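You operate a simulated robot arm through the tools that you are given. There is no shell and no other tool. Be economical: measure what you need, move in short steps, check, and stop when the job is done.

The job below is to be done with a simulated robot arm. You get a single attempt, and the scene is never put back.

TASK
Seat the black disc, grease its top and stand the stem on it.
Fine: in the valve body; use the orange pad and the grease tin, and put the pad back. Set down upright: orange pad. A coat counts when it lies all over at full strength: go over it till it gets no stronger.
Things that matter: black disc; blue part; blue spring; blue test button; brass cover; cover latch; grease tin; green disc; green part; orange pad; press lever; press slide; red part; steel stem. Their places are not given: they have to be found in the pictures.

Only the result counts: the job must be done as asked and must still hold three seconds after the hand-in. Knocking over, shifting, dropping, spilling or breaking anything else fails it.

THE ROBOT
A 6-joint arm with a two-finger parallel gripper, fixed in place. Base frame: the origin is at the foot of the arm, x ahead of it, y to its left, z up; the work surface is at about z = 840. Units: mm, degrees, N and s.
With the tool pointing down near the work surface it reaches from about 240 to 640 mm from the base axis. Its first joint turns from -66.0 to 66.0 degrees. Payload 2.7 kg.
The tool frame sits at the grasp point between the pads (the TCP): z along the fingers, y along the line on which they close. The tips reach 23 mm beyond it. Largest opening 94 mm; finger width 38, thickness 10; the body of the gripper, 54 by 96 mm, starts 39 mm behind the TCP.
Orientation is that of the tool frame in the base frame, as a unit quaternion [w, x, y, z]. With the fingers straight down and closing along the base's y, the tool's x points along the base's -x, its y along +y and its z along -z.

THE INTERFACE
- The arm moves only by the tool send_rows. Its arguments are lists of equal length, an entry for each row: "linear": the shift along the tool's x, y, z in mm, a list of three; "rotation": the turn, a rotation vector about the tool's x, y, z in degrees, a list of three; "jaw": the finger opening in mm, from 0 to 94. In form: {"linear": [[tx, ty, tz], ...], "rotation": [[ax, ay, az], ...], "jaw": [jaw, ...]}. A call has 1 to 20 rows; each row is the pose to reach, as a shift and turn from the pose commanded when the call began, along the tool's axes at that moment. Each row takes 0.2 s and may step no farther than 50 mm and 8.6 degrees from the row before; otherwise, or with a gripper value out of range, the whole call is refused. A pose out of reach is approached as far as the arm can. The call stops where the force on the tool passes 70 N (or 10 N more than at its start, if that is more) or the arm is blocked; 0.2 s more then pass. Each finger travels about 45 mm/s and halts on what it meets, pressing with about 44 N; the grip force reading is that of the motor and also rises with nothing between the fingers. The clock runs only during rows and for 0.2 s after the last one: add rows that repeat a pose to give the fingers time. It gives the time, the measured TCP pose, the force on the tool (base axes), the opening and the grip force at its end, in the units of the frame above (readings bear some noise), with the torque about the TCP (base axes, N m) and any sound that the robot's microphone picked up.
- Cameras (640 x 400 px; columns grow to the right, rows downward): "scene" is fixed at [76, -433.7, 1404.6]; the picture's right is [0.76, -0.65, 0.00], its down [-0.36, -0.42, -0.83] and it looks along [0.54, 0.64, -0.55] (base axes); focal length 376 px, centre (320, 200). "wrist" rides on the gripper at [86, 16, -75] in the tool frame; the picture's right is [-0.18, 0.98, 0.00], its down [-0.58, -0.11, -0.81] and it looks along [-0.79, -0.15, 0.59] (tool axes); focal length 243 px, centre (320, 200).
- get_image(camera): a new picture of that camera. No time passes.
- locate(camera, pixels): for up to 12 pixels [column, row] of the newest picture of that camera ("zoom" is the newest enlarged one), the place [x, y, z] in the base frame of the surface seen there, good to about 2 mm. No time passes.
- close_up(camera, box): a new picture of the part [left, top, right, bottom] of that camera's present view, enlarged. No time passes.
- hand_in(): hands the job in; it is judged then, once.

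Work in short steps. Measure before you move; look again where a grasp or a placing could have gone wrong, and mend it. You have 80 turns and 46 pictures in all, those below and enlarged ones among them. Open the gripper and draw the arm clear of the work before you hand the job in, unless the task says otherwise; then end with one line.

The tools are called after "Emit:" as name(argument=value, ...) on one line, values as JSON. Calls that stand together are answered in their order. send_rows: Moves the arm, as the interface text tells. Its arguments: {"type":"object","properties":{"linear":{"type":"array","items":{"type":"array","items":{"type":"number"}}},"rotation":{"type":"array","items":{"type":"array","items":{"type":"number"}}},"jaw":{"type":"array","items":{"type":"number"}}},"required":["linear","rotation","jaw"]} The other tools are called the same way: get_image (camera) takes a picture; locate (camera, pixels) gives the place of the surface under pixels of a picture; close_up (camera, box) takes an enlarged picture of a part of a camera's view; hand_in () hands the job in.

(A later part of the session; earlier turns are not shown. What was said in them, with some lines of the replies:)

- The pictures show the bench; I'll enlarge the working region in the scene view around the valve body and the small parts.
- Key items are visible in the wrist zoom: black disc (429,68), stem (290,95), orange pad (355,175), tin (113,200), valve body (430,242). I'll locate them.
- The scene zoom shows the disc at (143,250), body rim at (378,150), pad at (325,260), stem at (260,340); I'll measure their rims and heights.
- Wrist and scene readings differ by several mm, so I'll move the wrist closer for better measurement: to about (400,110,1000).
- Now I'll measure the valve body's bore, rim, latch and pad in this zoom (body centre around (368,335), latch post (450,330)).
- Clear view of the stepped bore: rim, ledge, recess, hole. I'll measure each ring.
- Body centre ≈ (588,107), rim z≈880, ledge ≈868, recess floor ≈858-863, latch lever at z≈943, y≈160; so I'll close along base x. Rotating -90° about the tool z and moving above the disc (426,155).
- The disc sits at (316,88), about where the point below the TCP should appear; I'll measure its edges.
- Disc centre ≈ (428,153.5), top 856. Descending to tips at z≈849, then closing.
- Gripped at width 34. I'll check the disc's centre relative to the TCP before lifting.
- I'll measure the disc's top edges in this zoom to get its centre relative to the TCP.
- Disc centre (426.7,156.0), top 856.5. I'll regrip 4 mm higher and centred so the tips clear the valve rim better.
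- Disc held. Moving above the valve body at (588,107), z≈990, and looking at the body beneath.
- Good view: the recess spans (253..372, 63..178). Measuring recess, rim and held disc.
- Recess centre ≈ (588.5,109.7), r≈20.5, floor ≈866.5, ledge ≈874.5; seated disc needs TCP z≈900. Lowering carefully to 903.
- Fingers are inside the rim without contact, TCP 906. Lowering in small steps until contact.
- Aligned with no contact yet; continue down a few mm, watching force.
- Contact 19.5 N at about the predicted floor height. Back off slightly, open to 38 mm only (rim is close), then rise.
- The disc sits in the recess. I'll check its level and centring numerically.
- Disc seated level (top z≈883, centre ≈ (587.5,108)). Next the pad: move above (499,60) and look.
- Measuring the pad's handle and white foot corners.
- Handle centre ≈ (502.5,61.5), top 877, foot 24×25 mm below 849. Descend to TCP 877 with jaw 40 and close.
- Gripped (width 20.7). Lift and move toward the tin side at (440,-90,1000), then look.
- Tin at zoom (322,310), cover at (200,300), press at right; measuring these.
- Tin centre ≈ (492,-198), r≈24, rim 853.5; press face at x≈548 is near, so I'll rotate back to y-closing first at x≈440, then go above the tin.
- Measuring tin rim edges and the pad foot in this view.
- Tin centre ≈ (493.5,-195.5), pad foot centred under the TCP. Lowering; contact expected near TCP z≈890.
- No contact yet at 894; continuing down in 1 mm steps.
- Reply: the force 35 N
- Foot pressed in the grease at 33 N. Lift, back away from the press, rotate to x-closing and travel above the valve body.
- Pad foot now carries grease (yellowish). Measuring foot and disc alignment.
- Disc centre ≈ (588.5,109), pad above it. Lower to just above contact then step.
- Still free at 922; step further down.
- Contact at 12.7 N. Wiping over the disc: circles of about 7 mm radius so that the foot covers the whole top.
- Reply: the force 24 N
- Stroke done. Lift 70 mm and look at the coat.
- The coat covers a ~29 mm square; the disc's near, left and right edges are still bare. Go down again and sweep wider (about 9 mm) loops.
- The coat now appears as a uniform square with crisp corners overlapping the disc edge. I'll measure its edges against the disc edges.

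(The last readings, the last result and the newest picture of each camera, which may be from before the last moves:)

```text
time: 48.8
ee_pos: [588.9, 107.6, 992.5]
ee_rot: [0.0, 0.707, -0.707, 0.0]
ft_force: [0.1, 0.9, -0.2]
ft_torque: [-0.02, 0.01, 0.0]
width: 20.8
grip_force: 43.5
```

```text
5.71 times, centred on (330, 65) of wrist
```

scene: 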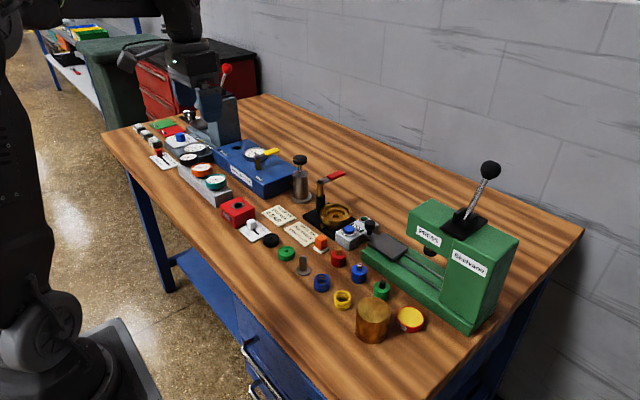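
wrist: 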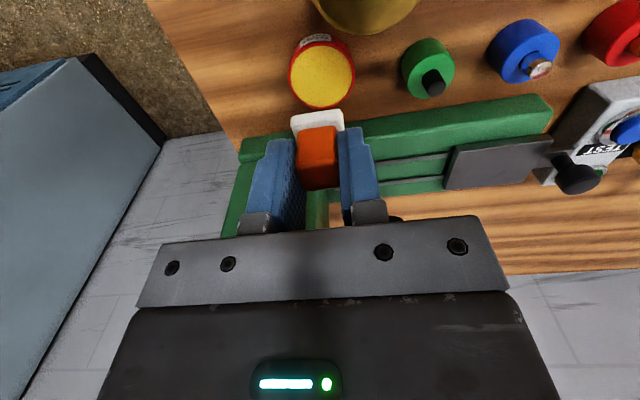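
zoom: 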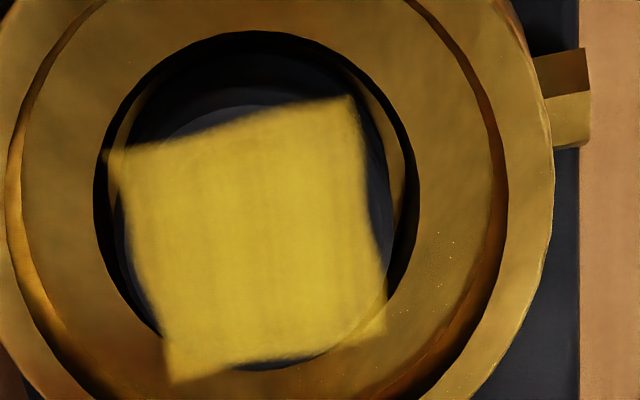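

The coat patch kept its size between passes (a fixed area over the disc top), with corners now filled. One more pass to check whether it still gets stronger.

Emit:
send_rows(linear=[[6, 0, 35], [6, 0, 66], [6, 0, 72], [6, 0, 72.5], [6, 5, 72.5], [3, 8, 72.5], [0, 9, 72.5], [-4, 8, 72.5], [-7, 5, 72.5], [-8, 0, 72.5], [-7, -5, 72.5], [-4, -8, 72.5], [0, -9, 72.5], [4, -8, 72.5], [7, -5, 72.5], [8, 0, 72.5], [5, 4, 72.5], [0, 6, 72.5], [-5, 3, 72.5], [-6, 0, 72.5]], rotation=[[0, 0, 0], [0, 0, 0], [0, 0, 0], [0, 0, 0], [0, 0, 0], [0, 0, 0], [0, 0, 0], [0, 0, 0], [0, 0, 0], [0, 0, 0], [0, 0, 0], [0, 0, 0], [0, 0, 0], [0, 0, 0], [0, 0, 0], [0, 0, 0], [0, 0, 0], [0, 0, 0], [0, 0, 0], [0, 0, 0]], jaw=[12, 12, 12, 12, 12, 12, 12, 12, 12, 12, 12, 12, 12, 12, 12, 12, 12, 12, 12, 12])

Emit:
send_rows(linear=[[2, -4, 0], [6, -7, 0], [10, -5, 0], [13, 0, 0], [10, 5, 0], [6, 7, 0], [2, 4, 0], [2, 0, 0], [6, 0, 0], [10, 0, 0], [6, 0, 0], [6, 0, -10], [6, 0, -40], [6, 0, -72.5], [6, 0, -72.5]], rotation=[[0, 0, 0], [0, 0, 0], [0, 0, 0], [0, 0, 0], [0, 0, 0], [0, 0, 0], [0, 0, 0], [0, 0, 0], [0, 0, 0], [0, 0, 0], [0, 0, 0], [0, 0, 0], [0, 0, 0], [0, 0, 0], [0, 0, 0]], jaw=[12, 12, 12, 12, 12, 12, 12, 12, 12, 12, 12, 12, 12, 12, 12])

Emit:
close_up(camera="wrist", box=[290, 30, 370, 100])

```text
time: 53.0
ee_pos: [585.6, 114.0, 918.2]
ee_rot: [0.0, 0.708, -0.706, -0.001]
ft_force: [-9.6, -8.3, 19.2]
ft_torque: [-0.36, 0.32, -0.06]
width: 20.9
grip_force: 44.3
```

```text
time: 56.2
ee_pos: [587.5, 106.8, 991.8]
ee_rot: [0.001, -0.707, 0.708, 0.001]
ft_force: [0.5, -0.1, -0.3]
ft_torque: [-0.01, -0.01, 0.0]
width: 20.6
grip_force: 43.7
```

```text
5.71 times, centred on (330, 65) of wrist
```

zoom: 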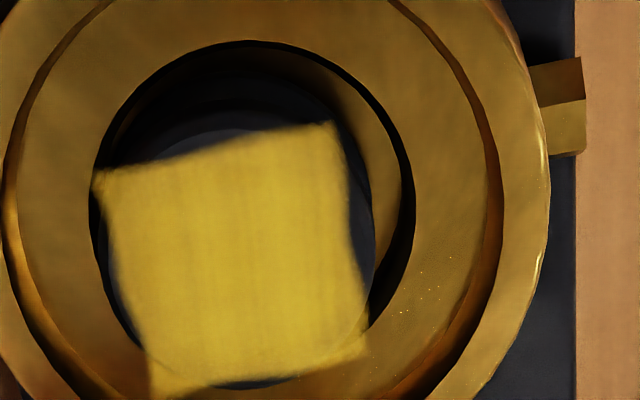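

No change in size or strength. To be sure it is not merely the pad running dry, I'll re-dip once: travel back to the tin.

Emit:
send_rows(linear=[[15, 40, 0], [35, 80, 0], [55, 120, 0], [85, 147, 0], [105, 147, 0], [125, 147, 0], [145, 147, 0], [165, 147, 0], [185, 147, 0], [205, 147, 0], [225, 147, 0], [245, 147, 0], [265, 147, 0], [285, 147, 0], [303, 147, 0], [303, 120, 0], [303, 96, 20], [303, 96, 60], [303, 96, 88], [303, 96, 90]], rotation=[[0, 0, 0], [0, 0, 0], [0, 0, 0], [0, 0, 0], [0, 0, 8.2], [0, 0, 16.4], [0, 0, 24.6], [0, 0, 32.8], [0, 0, 41], [0, 0, 49.2], [0, 0, 57.4], [0, 0, 65.6], [0, 0, 73.8], [0, 0, 82], [0, 0, 90], [0, 0, 90], [0, 0, 90], [0, 0, 90], [0, 0, 90], [0, 0, 90]], jaw=[12, 12, 12, 12, 12, 12, 12, 12, 12, 12, 12, 12, 12, 12, 12, 12, 12, 12, 12, 12])

```text
time: 60.4
ee_pos: [494.0, -195.0, 899.8]
ee_rot: [0.0, 0.0, 1.0, 0.001]
ft_force: [-0.4, -0.1, -0.6]
ft_torque: [-0.03, -0.01, 0.03]
width: 20.9
grip_force: 43.8
```

Above the tin at (494,-195,900), as before. Press down ~10 mm in steps and dwell.

Emit:
send_rows(linear=[[0, 0, 4], [0, 0, 6], [0, 0, 7], [0, 0, 8], [0, 0, 9], [0, 0, 9], [0, 0, 9]], rotation=[[0, 0, 0], [0, 0, 0], [0, 0, 0], [0, 0, 0], [0, 0, 0], [0, 0, 0], [0, 0, 0]], jaw=[12, 12, 12, 12, 12, 12, 12])

```text
time: 62.0
ee_pos: [492.5, -194.5, 890.2]
ee_rot: [0.001, -0.001, 1.0, 0.001]
ft_force: [-0.4, -1.1, 4.1]
ft_torque: [-0.01, -0.01, -0.03]
width: 20.7
grip_force: 44.3
```

Light contact at 890; press 1.5 mm more.

Emit:
send_rows(linear=[[0, 0, 0.8], [0, 0, 1.5], [0, 0, 1.5], [0, 0, 1.5]], rotation=[[0, 0, 0], [0, 0, 0], [0, 0, 0], [0, 0, 0]], jaw=[12, 12, 12, 12])

```text
time: 63.0
ee_pos: [493.1, -194.6, 890.8]
ee_rot: [0.002, -0.001, 1.0, 0.0]
ft_force: [-3.6, 3.7, 23.0]
ft_torque: [0.08, 0.06, 0.04]
width: 20.6
grip_force: 44.4
```

Loaded at 23 N. Return to the valve by the same path.

Emit:
send_rows(linear=[[0, 0, -10], [0, 0, -40], [0, 0, -80], [25, 0, -100], [50, 0, -100], [50, 20, -100], [50, 40, -100], [50, 60, -100], [50, 80, -100], [50, 100, -100], [50, 120, -100], [50, 140, -100], [50, 160, -100], [50, 180, -100], [50, 200, -100], [50, 220, -100], [20, 250, -100], [-20, 270, -100], [-60, 290, -100], [-95, 303, -100]], rotation=[[0, 0, 0], [0, 0, 0], [0, 0, 0], [0, 0, 0], [0, 0, 0], [0, 0, -8.2], [0, 0, -16.4], [0, 0, -24.6], [0, 0, -32.8], [0, 0, -41], [0, 0, -49.2], [0, 0, -57.4], [0, 0, -65.6], [0, 0, -73.8], [0, 0, -82], [0, 0, -90], [0, 0, -90], [0, 0, -90], [0, 0, -90], [0, 0, -90]], jaw=[12, 12, 12, 12, 12, 12, 12, 12, 12, 12, 12, 12, 12, 12, 12, 12, 12, 12, 12, 12])

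Emit:
send_rows(linear=[[0, 0, 30], [0, 0, 55], [0, 0, 66], [0, 0, 69], [0, 0, 70], [0, 0, 70]], rotation=[[0, 0, 0], [0, 0, 0], [0, 0, 0], [0, 0, 0], [0, 0, 0], [0, 0, 0]], jaw=[12, 12, 12, 12, 12, 12])

```text
time: 67.2
ee_pos: [587.7, 107.2, 989.5]
ee_rot: [0.0, 0.707, -0.707, -0.002]
ft_force: [-0.6, -0.5, 0.2]
ft_torque: [-0.01, -0.01, -0.01]
width: 20.5
grip_force: 44.3
```

```text
time: 68.6
ee_pos: [588.1, 108.4, 917.6]
ee_rot: [0.001, -0.707, 0.707, 0.001]
ft_force: [0.1, 1.4, 0.2]
ft_torque: [0.0, 0.0, 0.03]
width: 20.5
grip_force: 43.7
```

Just above contact; press about 2 mm and sweep loops once more.

Emit:
send_rows(linear=[[0, 0, 1.2], [4, 0, 2], [7, 0, 2], [7, 5, 2], [4, 8, 2], [0, 9, 2], [-4, 8, 2], [-7, 5, 2], [-8, 0, 2], [-7, -5, 2], [-4, -8, 2], [0, -9, 2], [4, -8, 2], [7, -5, 2], [8, 0, 2], [5, 4, 2], [0, 6, 2], [-5, 3, 2], [-6, 0, 2], [0, 0, 2]], rotation=[[0, 0, 0], [0, 0, 0], [0, 0, 0], [0, 0, 0], [0, 0, 0], [0, 0, 0], [0, 0, 0], [0, 0, 0], [0, 0, 0], [0, 0, 0], [0, 0, 0], [0, 0, 0], [0, 0, 0], [0, 0, 0], [0, 0, 0], [0, 0, 0], [0, 0, 0], [0, 0, 0], [0, 0, 0], [0, 0, 0]], jaw=[12, 12, 12, 12, 12, 12, 12, 12, 12, 12, 12, 12, 12, 12, 12, 12, 12, 12, 12, 12])

Emit:
send_rows(linear=[[-5, -3, 0], [-8, 0, 0], [-6, 6, 0], [0, 8, 0], [6, 6, 0], [8, 0, 0], [6, -6, 0], [0, -8, 0], [-6, -6, 0], [-8, 0, 0], [-3, 0, 0], [3, 0, 0], [0, 0, 0], [0, 0, -10], [0, 0, -40], [0, 0, -72], [0, 0, -72]], rotation=[[0, 0, 0], [0, 0, 0], [0, 0, 0], [0, 0, 0], [0, 0, 0], [0, 0, 0], [0, 0, 0], [0, 0, 0], [0, 0, 0], [0, 0, 0], [0, 0, 0], [0, 0, 0], [0, 0, 0], [0, 0, 0], [0, 0, 0], [0, 0, 0], [0, 0, 0]], jaw=[12, 12, 12, 12, 12, 12, 12, 12, 12, 12, 12, 12, 12, 12, 12, 12, 12])

Emit:
close_up(camera="wrist", box=[290, 30, 370, 100])

```text
time: 72.8
ee_pos: [587.8, 111.4, 917.4]
ee_rot: [-0.004, 0.708, -0.706, 0.0]
ft_force: [-3.2, 9.6, 12.8]
ft_torque: [0.34, 0.1, -0.01]
width: 20.8
grip_force: 44.2
```

```text
time: 76.4
ee_pos: [587.8, 107.5, 989.4]
ee_rot: [0.0, 0.708, -0.707, 0.0]
ft_force: [-1.1, -0.3, -0.7]
ft_torque: [-0.03, 0.02, -0.02]
width: 20.4
grip_force: 43.7
```

```text
5.71 times, centred on (330, 65) of wrist
```

zoom: 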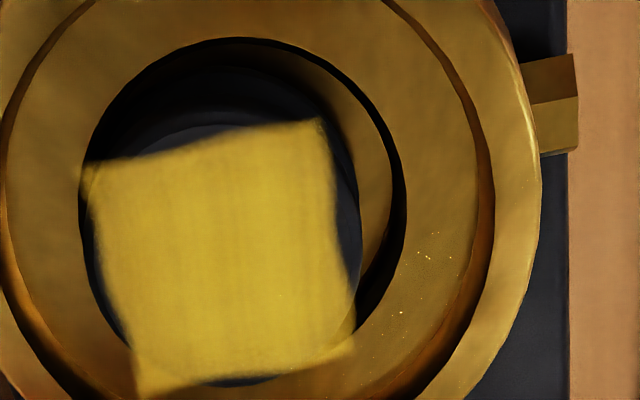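

Coat unchanged: full. Return the pad to its spot (503,62.5): travel, then lower to just above the table.

Emit:
send_rows(linear=[[15, 28, 0], [30, 56, 0], [45, 85, 0], [45, 85, 40], [45, 85, 80], [45, 85, 100], [45, 85, 105], [45, 85, 105]], rotation=[[0, 0, 0], [0, 0, 0], [0, 0, 0], [0, 0, 0], [0, 0, 0], [0, 0, 0], [0, 0, 0], [0, 0, 0]], jaw=[12, 12, 12, 12, 12, 12, 12, 12])

```text
time: 78.2
ee_pos: [500.6, 63.5, 883.7]
ee_rot: [0.0, 0.707, -0.707, 0.0]
ft_force: [0.8, -0.5, 0.0]
ft_torque: [0.01, 0.02, 0.0]
width: 20.5
grip_force: 44.5
```

Lower to contact in 1 mm steps.

Emit:
send_rows(linear=[[0, 0, 2], [0, 0, 4], [0, 0, 5], [0, 0, 6], [0, 0, 7], [0, 0, 7]], rotation=[[0, 0, 0], [0, 0, 0], [0, 0, 0], [0, 0, 0], [0, 0, 0], [0, 0, 0]], jaw=[12, 12, 12, 12, 12, 12])

```text
time: 79.6
ee_pos: [502.8, 62.3, 877.3]
ee_rot: [-0.001, 0.707, -0.707, 0.0]
ft_force: [0.1, -0.5, -0.7]
ft_torque: [-0.02, -0.01, 0.02]
width: 20.6
grip_force: 44.6
```

Emit:
send_rows(linear=[[0, 0, 0.8], [0, 0, 1.6], [0, 0, 2.4], [0, 0, 2.4]], rotation=[[0, 0, 0], [0, 0, 0], [0, 0, 0], [0, 0, 0]], jaw=[12, 12, 12, 12])

```text
time: 80.6
ee_pos: [502.1, 63.7, 876.1]
ee_rot: [-0.001, 0.708, -0.706, 0.0]
ft_force: [-5.2, -0.8, 13.8]
ft_torque: [0.04, 0.15, 0.04]
width: 20.7
grip_force: 44.3
```

Pad is on the table (13.8 N). Ease up 1 mm, open to 38 and rise.

Emit:
send_rows(linear=[[0, 0, -0.8], [0, 0, -0.8], [0, 0, -0.8], [0, 0, -0.8], [0, 0, -0.8], [0, 0, -30], [0, 0, -75], [0, 0, -100], [0, 0, -100]], rotation=[[0, 0, 0], [0, 0, 0], [0, 0, 0], [0, 0, 0], [0, 0, 0], [0, 0, 0], [0, 0, 0], [0, 0, 0], [0, 0, 0]], jaw=[24, 32, 38, 38, 38, 38, 38, 38, 38])

Emit:
get_image(camera="wrist")

```text
time: 82.6
ee_pos: [502.7, 65.0, 973.4]
ee_rot: [-0.001, 0.707, -0.707, -0.001]
ft_force: [-0.7, -0.3, -1.0]
ft_torque: [-0.02, -0.01, -0.01]
width: 38.0
grip_force: 0.0
```

```text
17 pictures are left
```

wrist: 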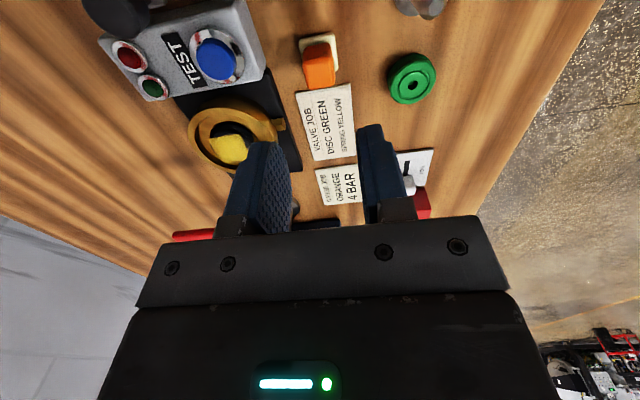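

Pad stands upright at its place. Now above the stem (428.5,32.5).

Emit:
send_rows(linear=[[11, 25, 0], [22, 50, 0], [32.5, 74, 10], [32.5, 74, 10]], rotation=[[0, 0, 0], [0, 0, 0], [0, 0, 0], [0, 0, 0]], jaw=[38, 38, 38, 38])

Emit:
close_up(camera="wrist", box=[220, 10, 420, 200])

```text
time: 83.6
ee_pos: [425.5, 30.6, 963.9]
ee_rot: [0.0, -0.707, 0.707, 0.001]
ft_force: [0.1, 0.0, 0.3]
ft_torque: [-0.01, 0.01, -0.01]
width: 37.9
grip_force: 0.1
```

```text
2.11 times, centred on (320, 105) of wrist
```

zoom: 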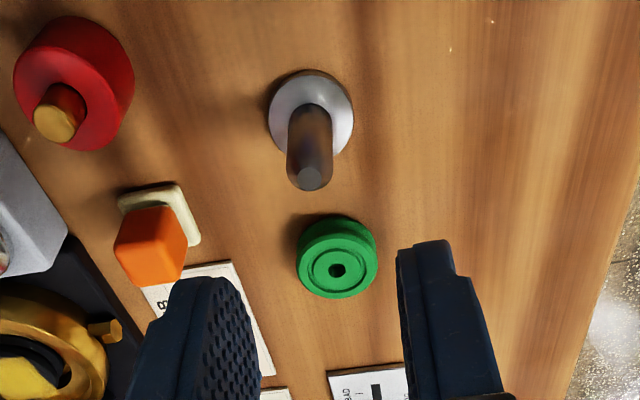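

Measuring stem top, shaft and flange edges, and the green disc's near edge.

Emit:
locate(camera="zoom", pixels=[[311, 179], [289, 150], [331, 150], [268, 115], [353, 118], [310, 72], [310, 150], [335, 218], [310, 172]])

```text
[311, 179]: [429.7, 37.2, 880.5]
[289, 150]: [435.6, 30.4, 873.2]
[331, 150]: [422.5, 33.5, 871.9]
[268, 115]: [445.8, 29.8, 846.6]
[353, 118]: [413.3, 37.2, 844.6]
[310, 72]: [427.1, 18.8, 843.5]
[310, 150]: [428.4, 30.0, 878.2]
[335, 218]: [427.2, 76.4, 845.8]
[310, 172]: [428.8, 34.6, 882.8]
```

Stem axis ≈ (429.5,35.5), top 882. Descend to TCP ≈880 and close on the shaft.

Emit:
send_rows(linear=[[-3.5, -2, 30], [-3.5, -2, 60], [-3.5, -2, 78], [-3.5, -2, 84], [-3.5, -2, 84], [-3.5, -2, 84], [-3.5, -2, 84], [-3.5, -2, 84], [-3.5, -2, 84], [-3.5, -2, 84]], rotation=[[0, 0, 0], [0, 0, 0], [0, 0, 0], [0, 0, 0], [0, 0, 0], [0, 0, 0], [0, 0, 0], [0, 0, 0], [0, 0, 0], [0, 0, 0]], jaw=[38, 38, 38, 38, 30, 20, 12, 6, 6, 6])

Emit:
close_up(camera="wrist", box=[240, 60, 400, 220])

```text
time: 85.8
ee_pos: [429.4, 33.9, 880.9]
ee_rot: [0.001, -0.707, 0.707, 0.001]
ft_force: [-0.1, -0.3, 0.6]
ft_torque: [0.01, 0.01, 0.03]
width: 14.9
grip_force: 44.1
```

```text
2.50 times, centred on (320, 140) of wrist
```

zoom: 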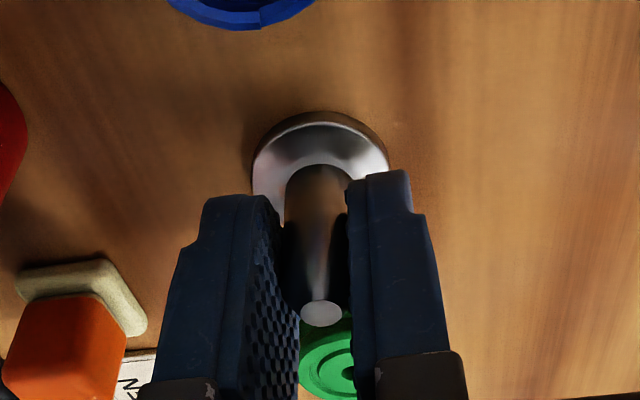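

Gripped at 14.9 mm. I'll measure the stem top relative to the TCP (pixel (321,313)).

Emit:
locate(camera="zoom", pixels=[[321, 313], [321, 302], [321, 323], [320, 113], [254, 190]])

Emit:
send_rows(linear=[[0, 0, -15], [0, 0, -55], [0, 0, -100], [0, 0, -110], [0, 0, -110]], rotation=[[0, 0, 0], [0, 0, 0], [0, 0, 0], [0, 0, 0], [0, 0, 0]], jaw=[6, 6, 6, 6, 6])

```text
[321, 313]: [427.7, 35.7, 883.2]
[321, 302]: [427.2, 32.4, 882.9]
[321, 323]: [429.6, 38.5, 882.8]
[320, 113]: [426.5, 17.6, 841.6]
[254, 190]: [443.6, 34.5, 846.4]
```

```text
time: 87.0
ee_pos: [431.7, 34.5, 992.0]
ee_rot: [-0.001, 0.707, -0.707, 0.0]
ft_force: [-0.3, -0.4, -0.9]
ft_torque: [0.0, -0.01, -0.01]
width: 14.8
grip_force: 44.0
```

Stem lifted. Move above the valve body and look at the disc's current centre.

Emit:
send_rows(linear=[[-18, -40, 0], [-36, -80, 0], [-55, -120, 0], [-73, -158, 0], [-73, -158, 0]], rotation=[[0, 0, 0], [0, 0, 0], [0, 0, 0], [0, 0, 0], [0, 0, 0]], jaw=[6, 6, 6, 6, 6])

Emit:
close_up(camera="wrist", box=[220, 10, 420, 200])

```text
time: 88.2
ee_pos: [585.8, 107.6, 989.2]
ee_rot: [0.0, -0.707, 0.707, 0.002]
ft_force: [0.3, -0.7, -0.8]
ft_torque: [0.01, 0.0, -0.01]
width: 14.8
grip_force: 44.2
```

```text
2.11 times, centred on (320, 105) of wrist
```

zoom: 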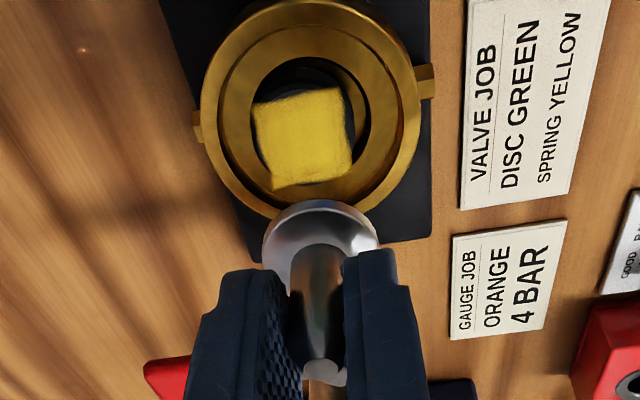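

Coat square corners at (254,105), (340,88), (352,172), (272,188); measuring the disc centre, bore and stem flange.

Emit:
locate(camera="zoom", pixels=[[303, 136], [258, 140], [350, 140], [303, 96], [306, 182], [250, 110], [369, 110], [315, 58], [322, 368], [264, 240], [379, 240], [320, 202]])

```text
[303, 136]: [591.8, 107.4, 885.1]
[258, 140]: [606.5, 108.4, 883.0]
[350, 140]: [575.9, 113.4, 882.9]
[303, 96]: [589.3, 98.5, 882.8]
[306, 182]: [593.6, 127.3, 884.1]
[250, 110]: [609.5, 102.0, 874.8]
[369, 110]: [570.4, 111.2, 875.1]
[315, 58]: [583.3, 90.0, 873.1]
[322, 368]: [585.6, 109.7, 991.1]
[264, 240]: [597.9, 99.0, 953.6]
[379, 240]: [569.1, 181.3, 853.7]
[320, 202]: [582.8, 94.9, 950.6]
```

Disc centre ≈ (590.8,111); stem ≈ (586.3,109). Shift +4.3 x, +1.8 y, lower 55 mm and verify.

Emit:
send_rows(linear=[[-1.8, -4.3, 10], [-1.8, -4.3, 35], [-1.8, -4.3, 52], [-1.8, -4.3, 58], [-1.8, -4.3, 58]], rotation=[[0, 0, 0], [0, 0, 0], [0, 0, 0], [0, 0, 0], [0, 0, 0]], jaw=[6, 6, 6, 6, 6])

Emit:
close_up(camera="wrist", box=[240, 50, 400, 220])

Emit:
close_up(camera="scene", box=[315, 175, 375, 225])

```text
time: 89.4
ee_pos: [592.0, 110.6, 932.6]
ee_rot: [0.0, -0.707, 0.707, 0.002]
ft_force: [0.2, -0.8, -1.5]
ft_torque: [0.02, 0.0, 0.03]
width: 14.7
grip_force: 43.8
```

```text
2.35 times, centred on (320, 135) of wrist
```

zoom: 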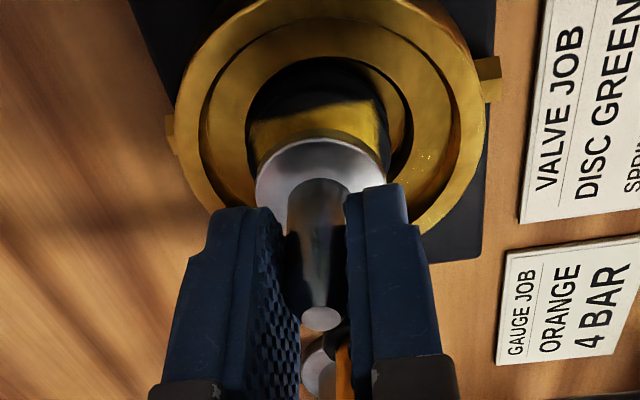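

```text
8.00 times, centred on (345, 200) of scene
```

zoom: 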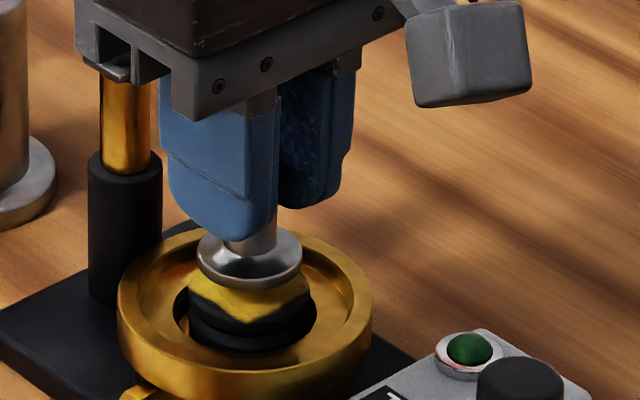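

The flange is hovering over the disc, well aligned. Lower slowly to contact.

Emit:
send_rows(linear=[[0, 0, 3], [0, 0, 5], [0, 0, 6], [0, 0, 7], [0, 0, 8], [0, 0, 8]], rotation=[[0, 0, 0], [0, 0, 0], [0, 0, 0], [0, 0, 0], [0, 0, 0], [0, 0, 0]], jaw=[6, 6, 6, 6, 6, 6])

```text
time: 90.8
ee_pos: [592.0, 109.3, 924.7]
ee_rot: [0.001, -0.707, 0.707, 0.0]
ft_force: [0.3, 0.8, -1.2]
ft_torque: [0.02, 0.03, 0.04]
width: 15.0
grip_force: 43.3
```

Emit:
send_rows(linear=[[0, 0, 0.7], [0, 0, 1.4], [0, 0, 2.1], [0, 0, 2.1]], rotation=[[0, 0, 0], [0, 0, 0], [0, 0, 0], [0, 0, 0]], jaw=[6, 6, 6, 6])

```text
time: 91.8
ee_pos: [592.7, 109.4, 923.1]
ee_rot: [0.001, -0.707, 0.707, 0.0]
ft_force: [-0.1, -0.5, -0.1]
ft_torque: [0.0, 0.02, 0.0]
width: 15.0
grip_force: 43.9
```

Still free; continue.

Emit:
send_rows(linear=[[0, 0, 0.7], [0, 0, 1.4], [0, 0, 2.1], [0, 0, 2.1]], rotation=[[0, 0, 0], [0, 0, 0], [0, 0, 0], [0, 0, 0]], jaw=[6, 6, 6, 6])

```text
time: 92.8
ee_pos: [593.1, 109.0, 923.0]
ee_rot: [-0.002, 0.708, -0.706, 0.001]
ft_force: [-7.3, -0.3, 17.8]
ft_torque: [-0.02, 0.24, -0.04]
width: 14.9
grip_force: 44.0
```

Stem on the disc (17.8 N). Ease 1 mm, open, and rise straight up.

Emit:
send_rows(linear=[[0, 0, -0.9], [0, 0, -0.9], [0, 0, -0.9], [0, 0, -0.9], [0, 0, -0.9], [0, 0, -15], [0, 0, -50], [0, 0, -80], [0, 0, -80]], rotation=[[0, 0, 0], [0, 0, 0], [0, 0, 0], [0, 0, 0], [0, 0, 0], [0, 0, 0], [0, 0, 0], [0, 0, 0], [0, 0, 0]], jaw=[18, 26, 34, 38, 38, 38, 38, 38, 38])

Emit:
close_up(camera="wrist", box=[220, 10, 420, 200])

Emit:
close_up(camera="scene", box=[275, 165, 395, 255])

```text
time: 94.8
ee_pos: [591.6, 108.5, 1000.5]
ee_rot: [-0.001, 0.707, -0.707, -0.001]
ft_force: [-0.6, 0.5, 0.9]
ft_torque: [0.0, 0.01, -0.02]
width: 37.8
grip_force: 0.0
```

```text
2.11 times, centred on (320, 105) of wrist
```

zoom: 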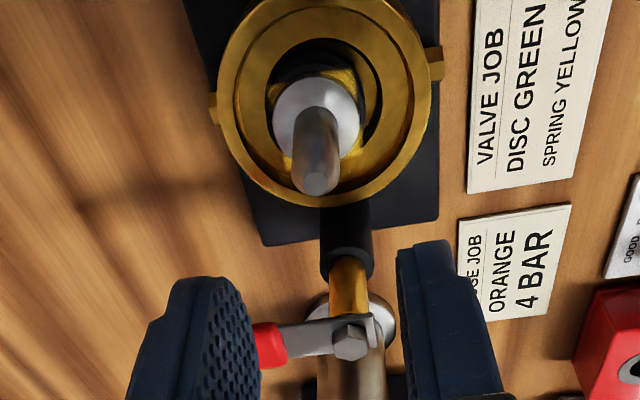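

```text
4.44 times, centred on (335, 210) of scene
```

zoom: 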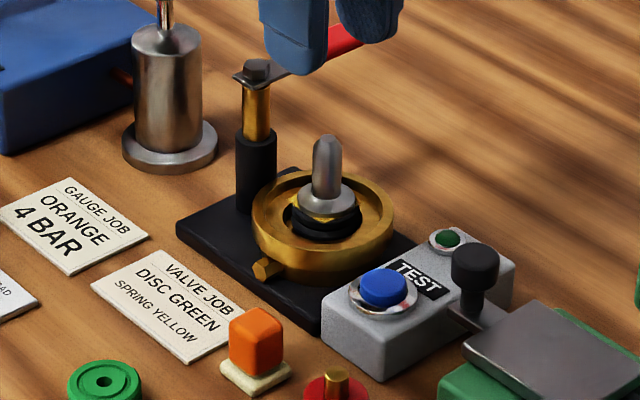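

The stem stands upright and centred on the greased disc; the pad is back upright. Draw the arm clear up and back.

Emit:
send_rows(linear=[[0, 0, -40], [0, 0, -80], [0, 40, -110], [0, 80, -130], [0, 120, -130], [0, 150, -130], [0, 150, -130]], rotation=[[0, 0, 0], [0, 0, 0], [0, 0, 0], [0, 0, 0], [0, 0, 0], [0, 0, 0], [0, 0, 0]], jaw=[38, 50, 60, 60, 60, 60, 60])

Emit:
get_image(camera="scene")

```text
time: 96.4
ee_pos: [440.1, 108.7, 1131.0]
ee_rot: [-0.001, 0.708, -0.707, -0.001]
ft_force: [-0.7, 1.5, -0.8]
ft_torque: [-0.02, 0.01, 0.0]
width: 59.9
grip_force: 0.1
```

```text
9 pictures are left
```

scene: 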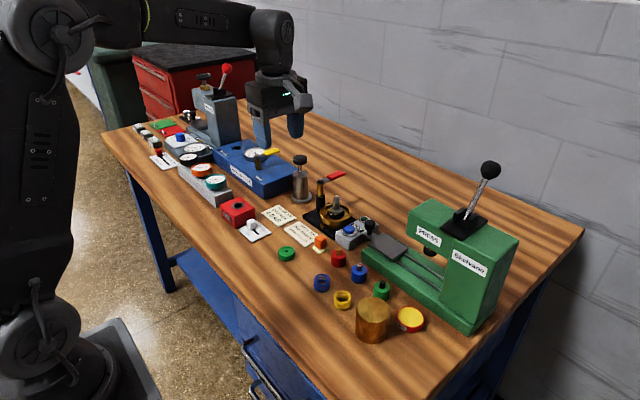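

Everything is in place and the arm is clear, so I'm handing in.

Emit:
hand_in()

```text
The job is handed in.
```

The black disc is seated in the valve body with its top greased, the steel stem stands upright on it, and the orange pad is back upright in its place. The grease coat stopped changing after a second dip and another pass. The arm was clear at hand-in. One note: the bench card for the valve job says "disc green", but I used the black disc as you asked.
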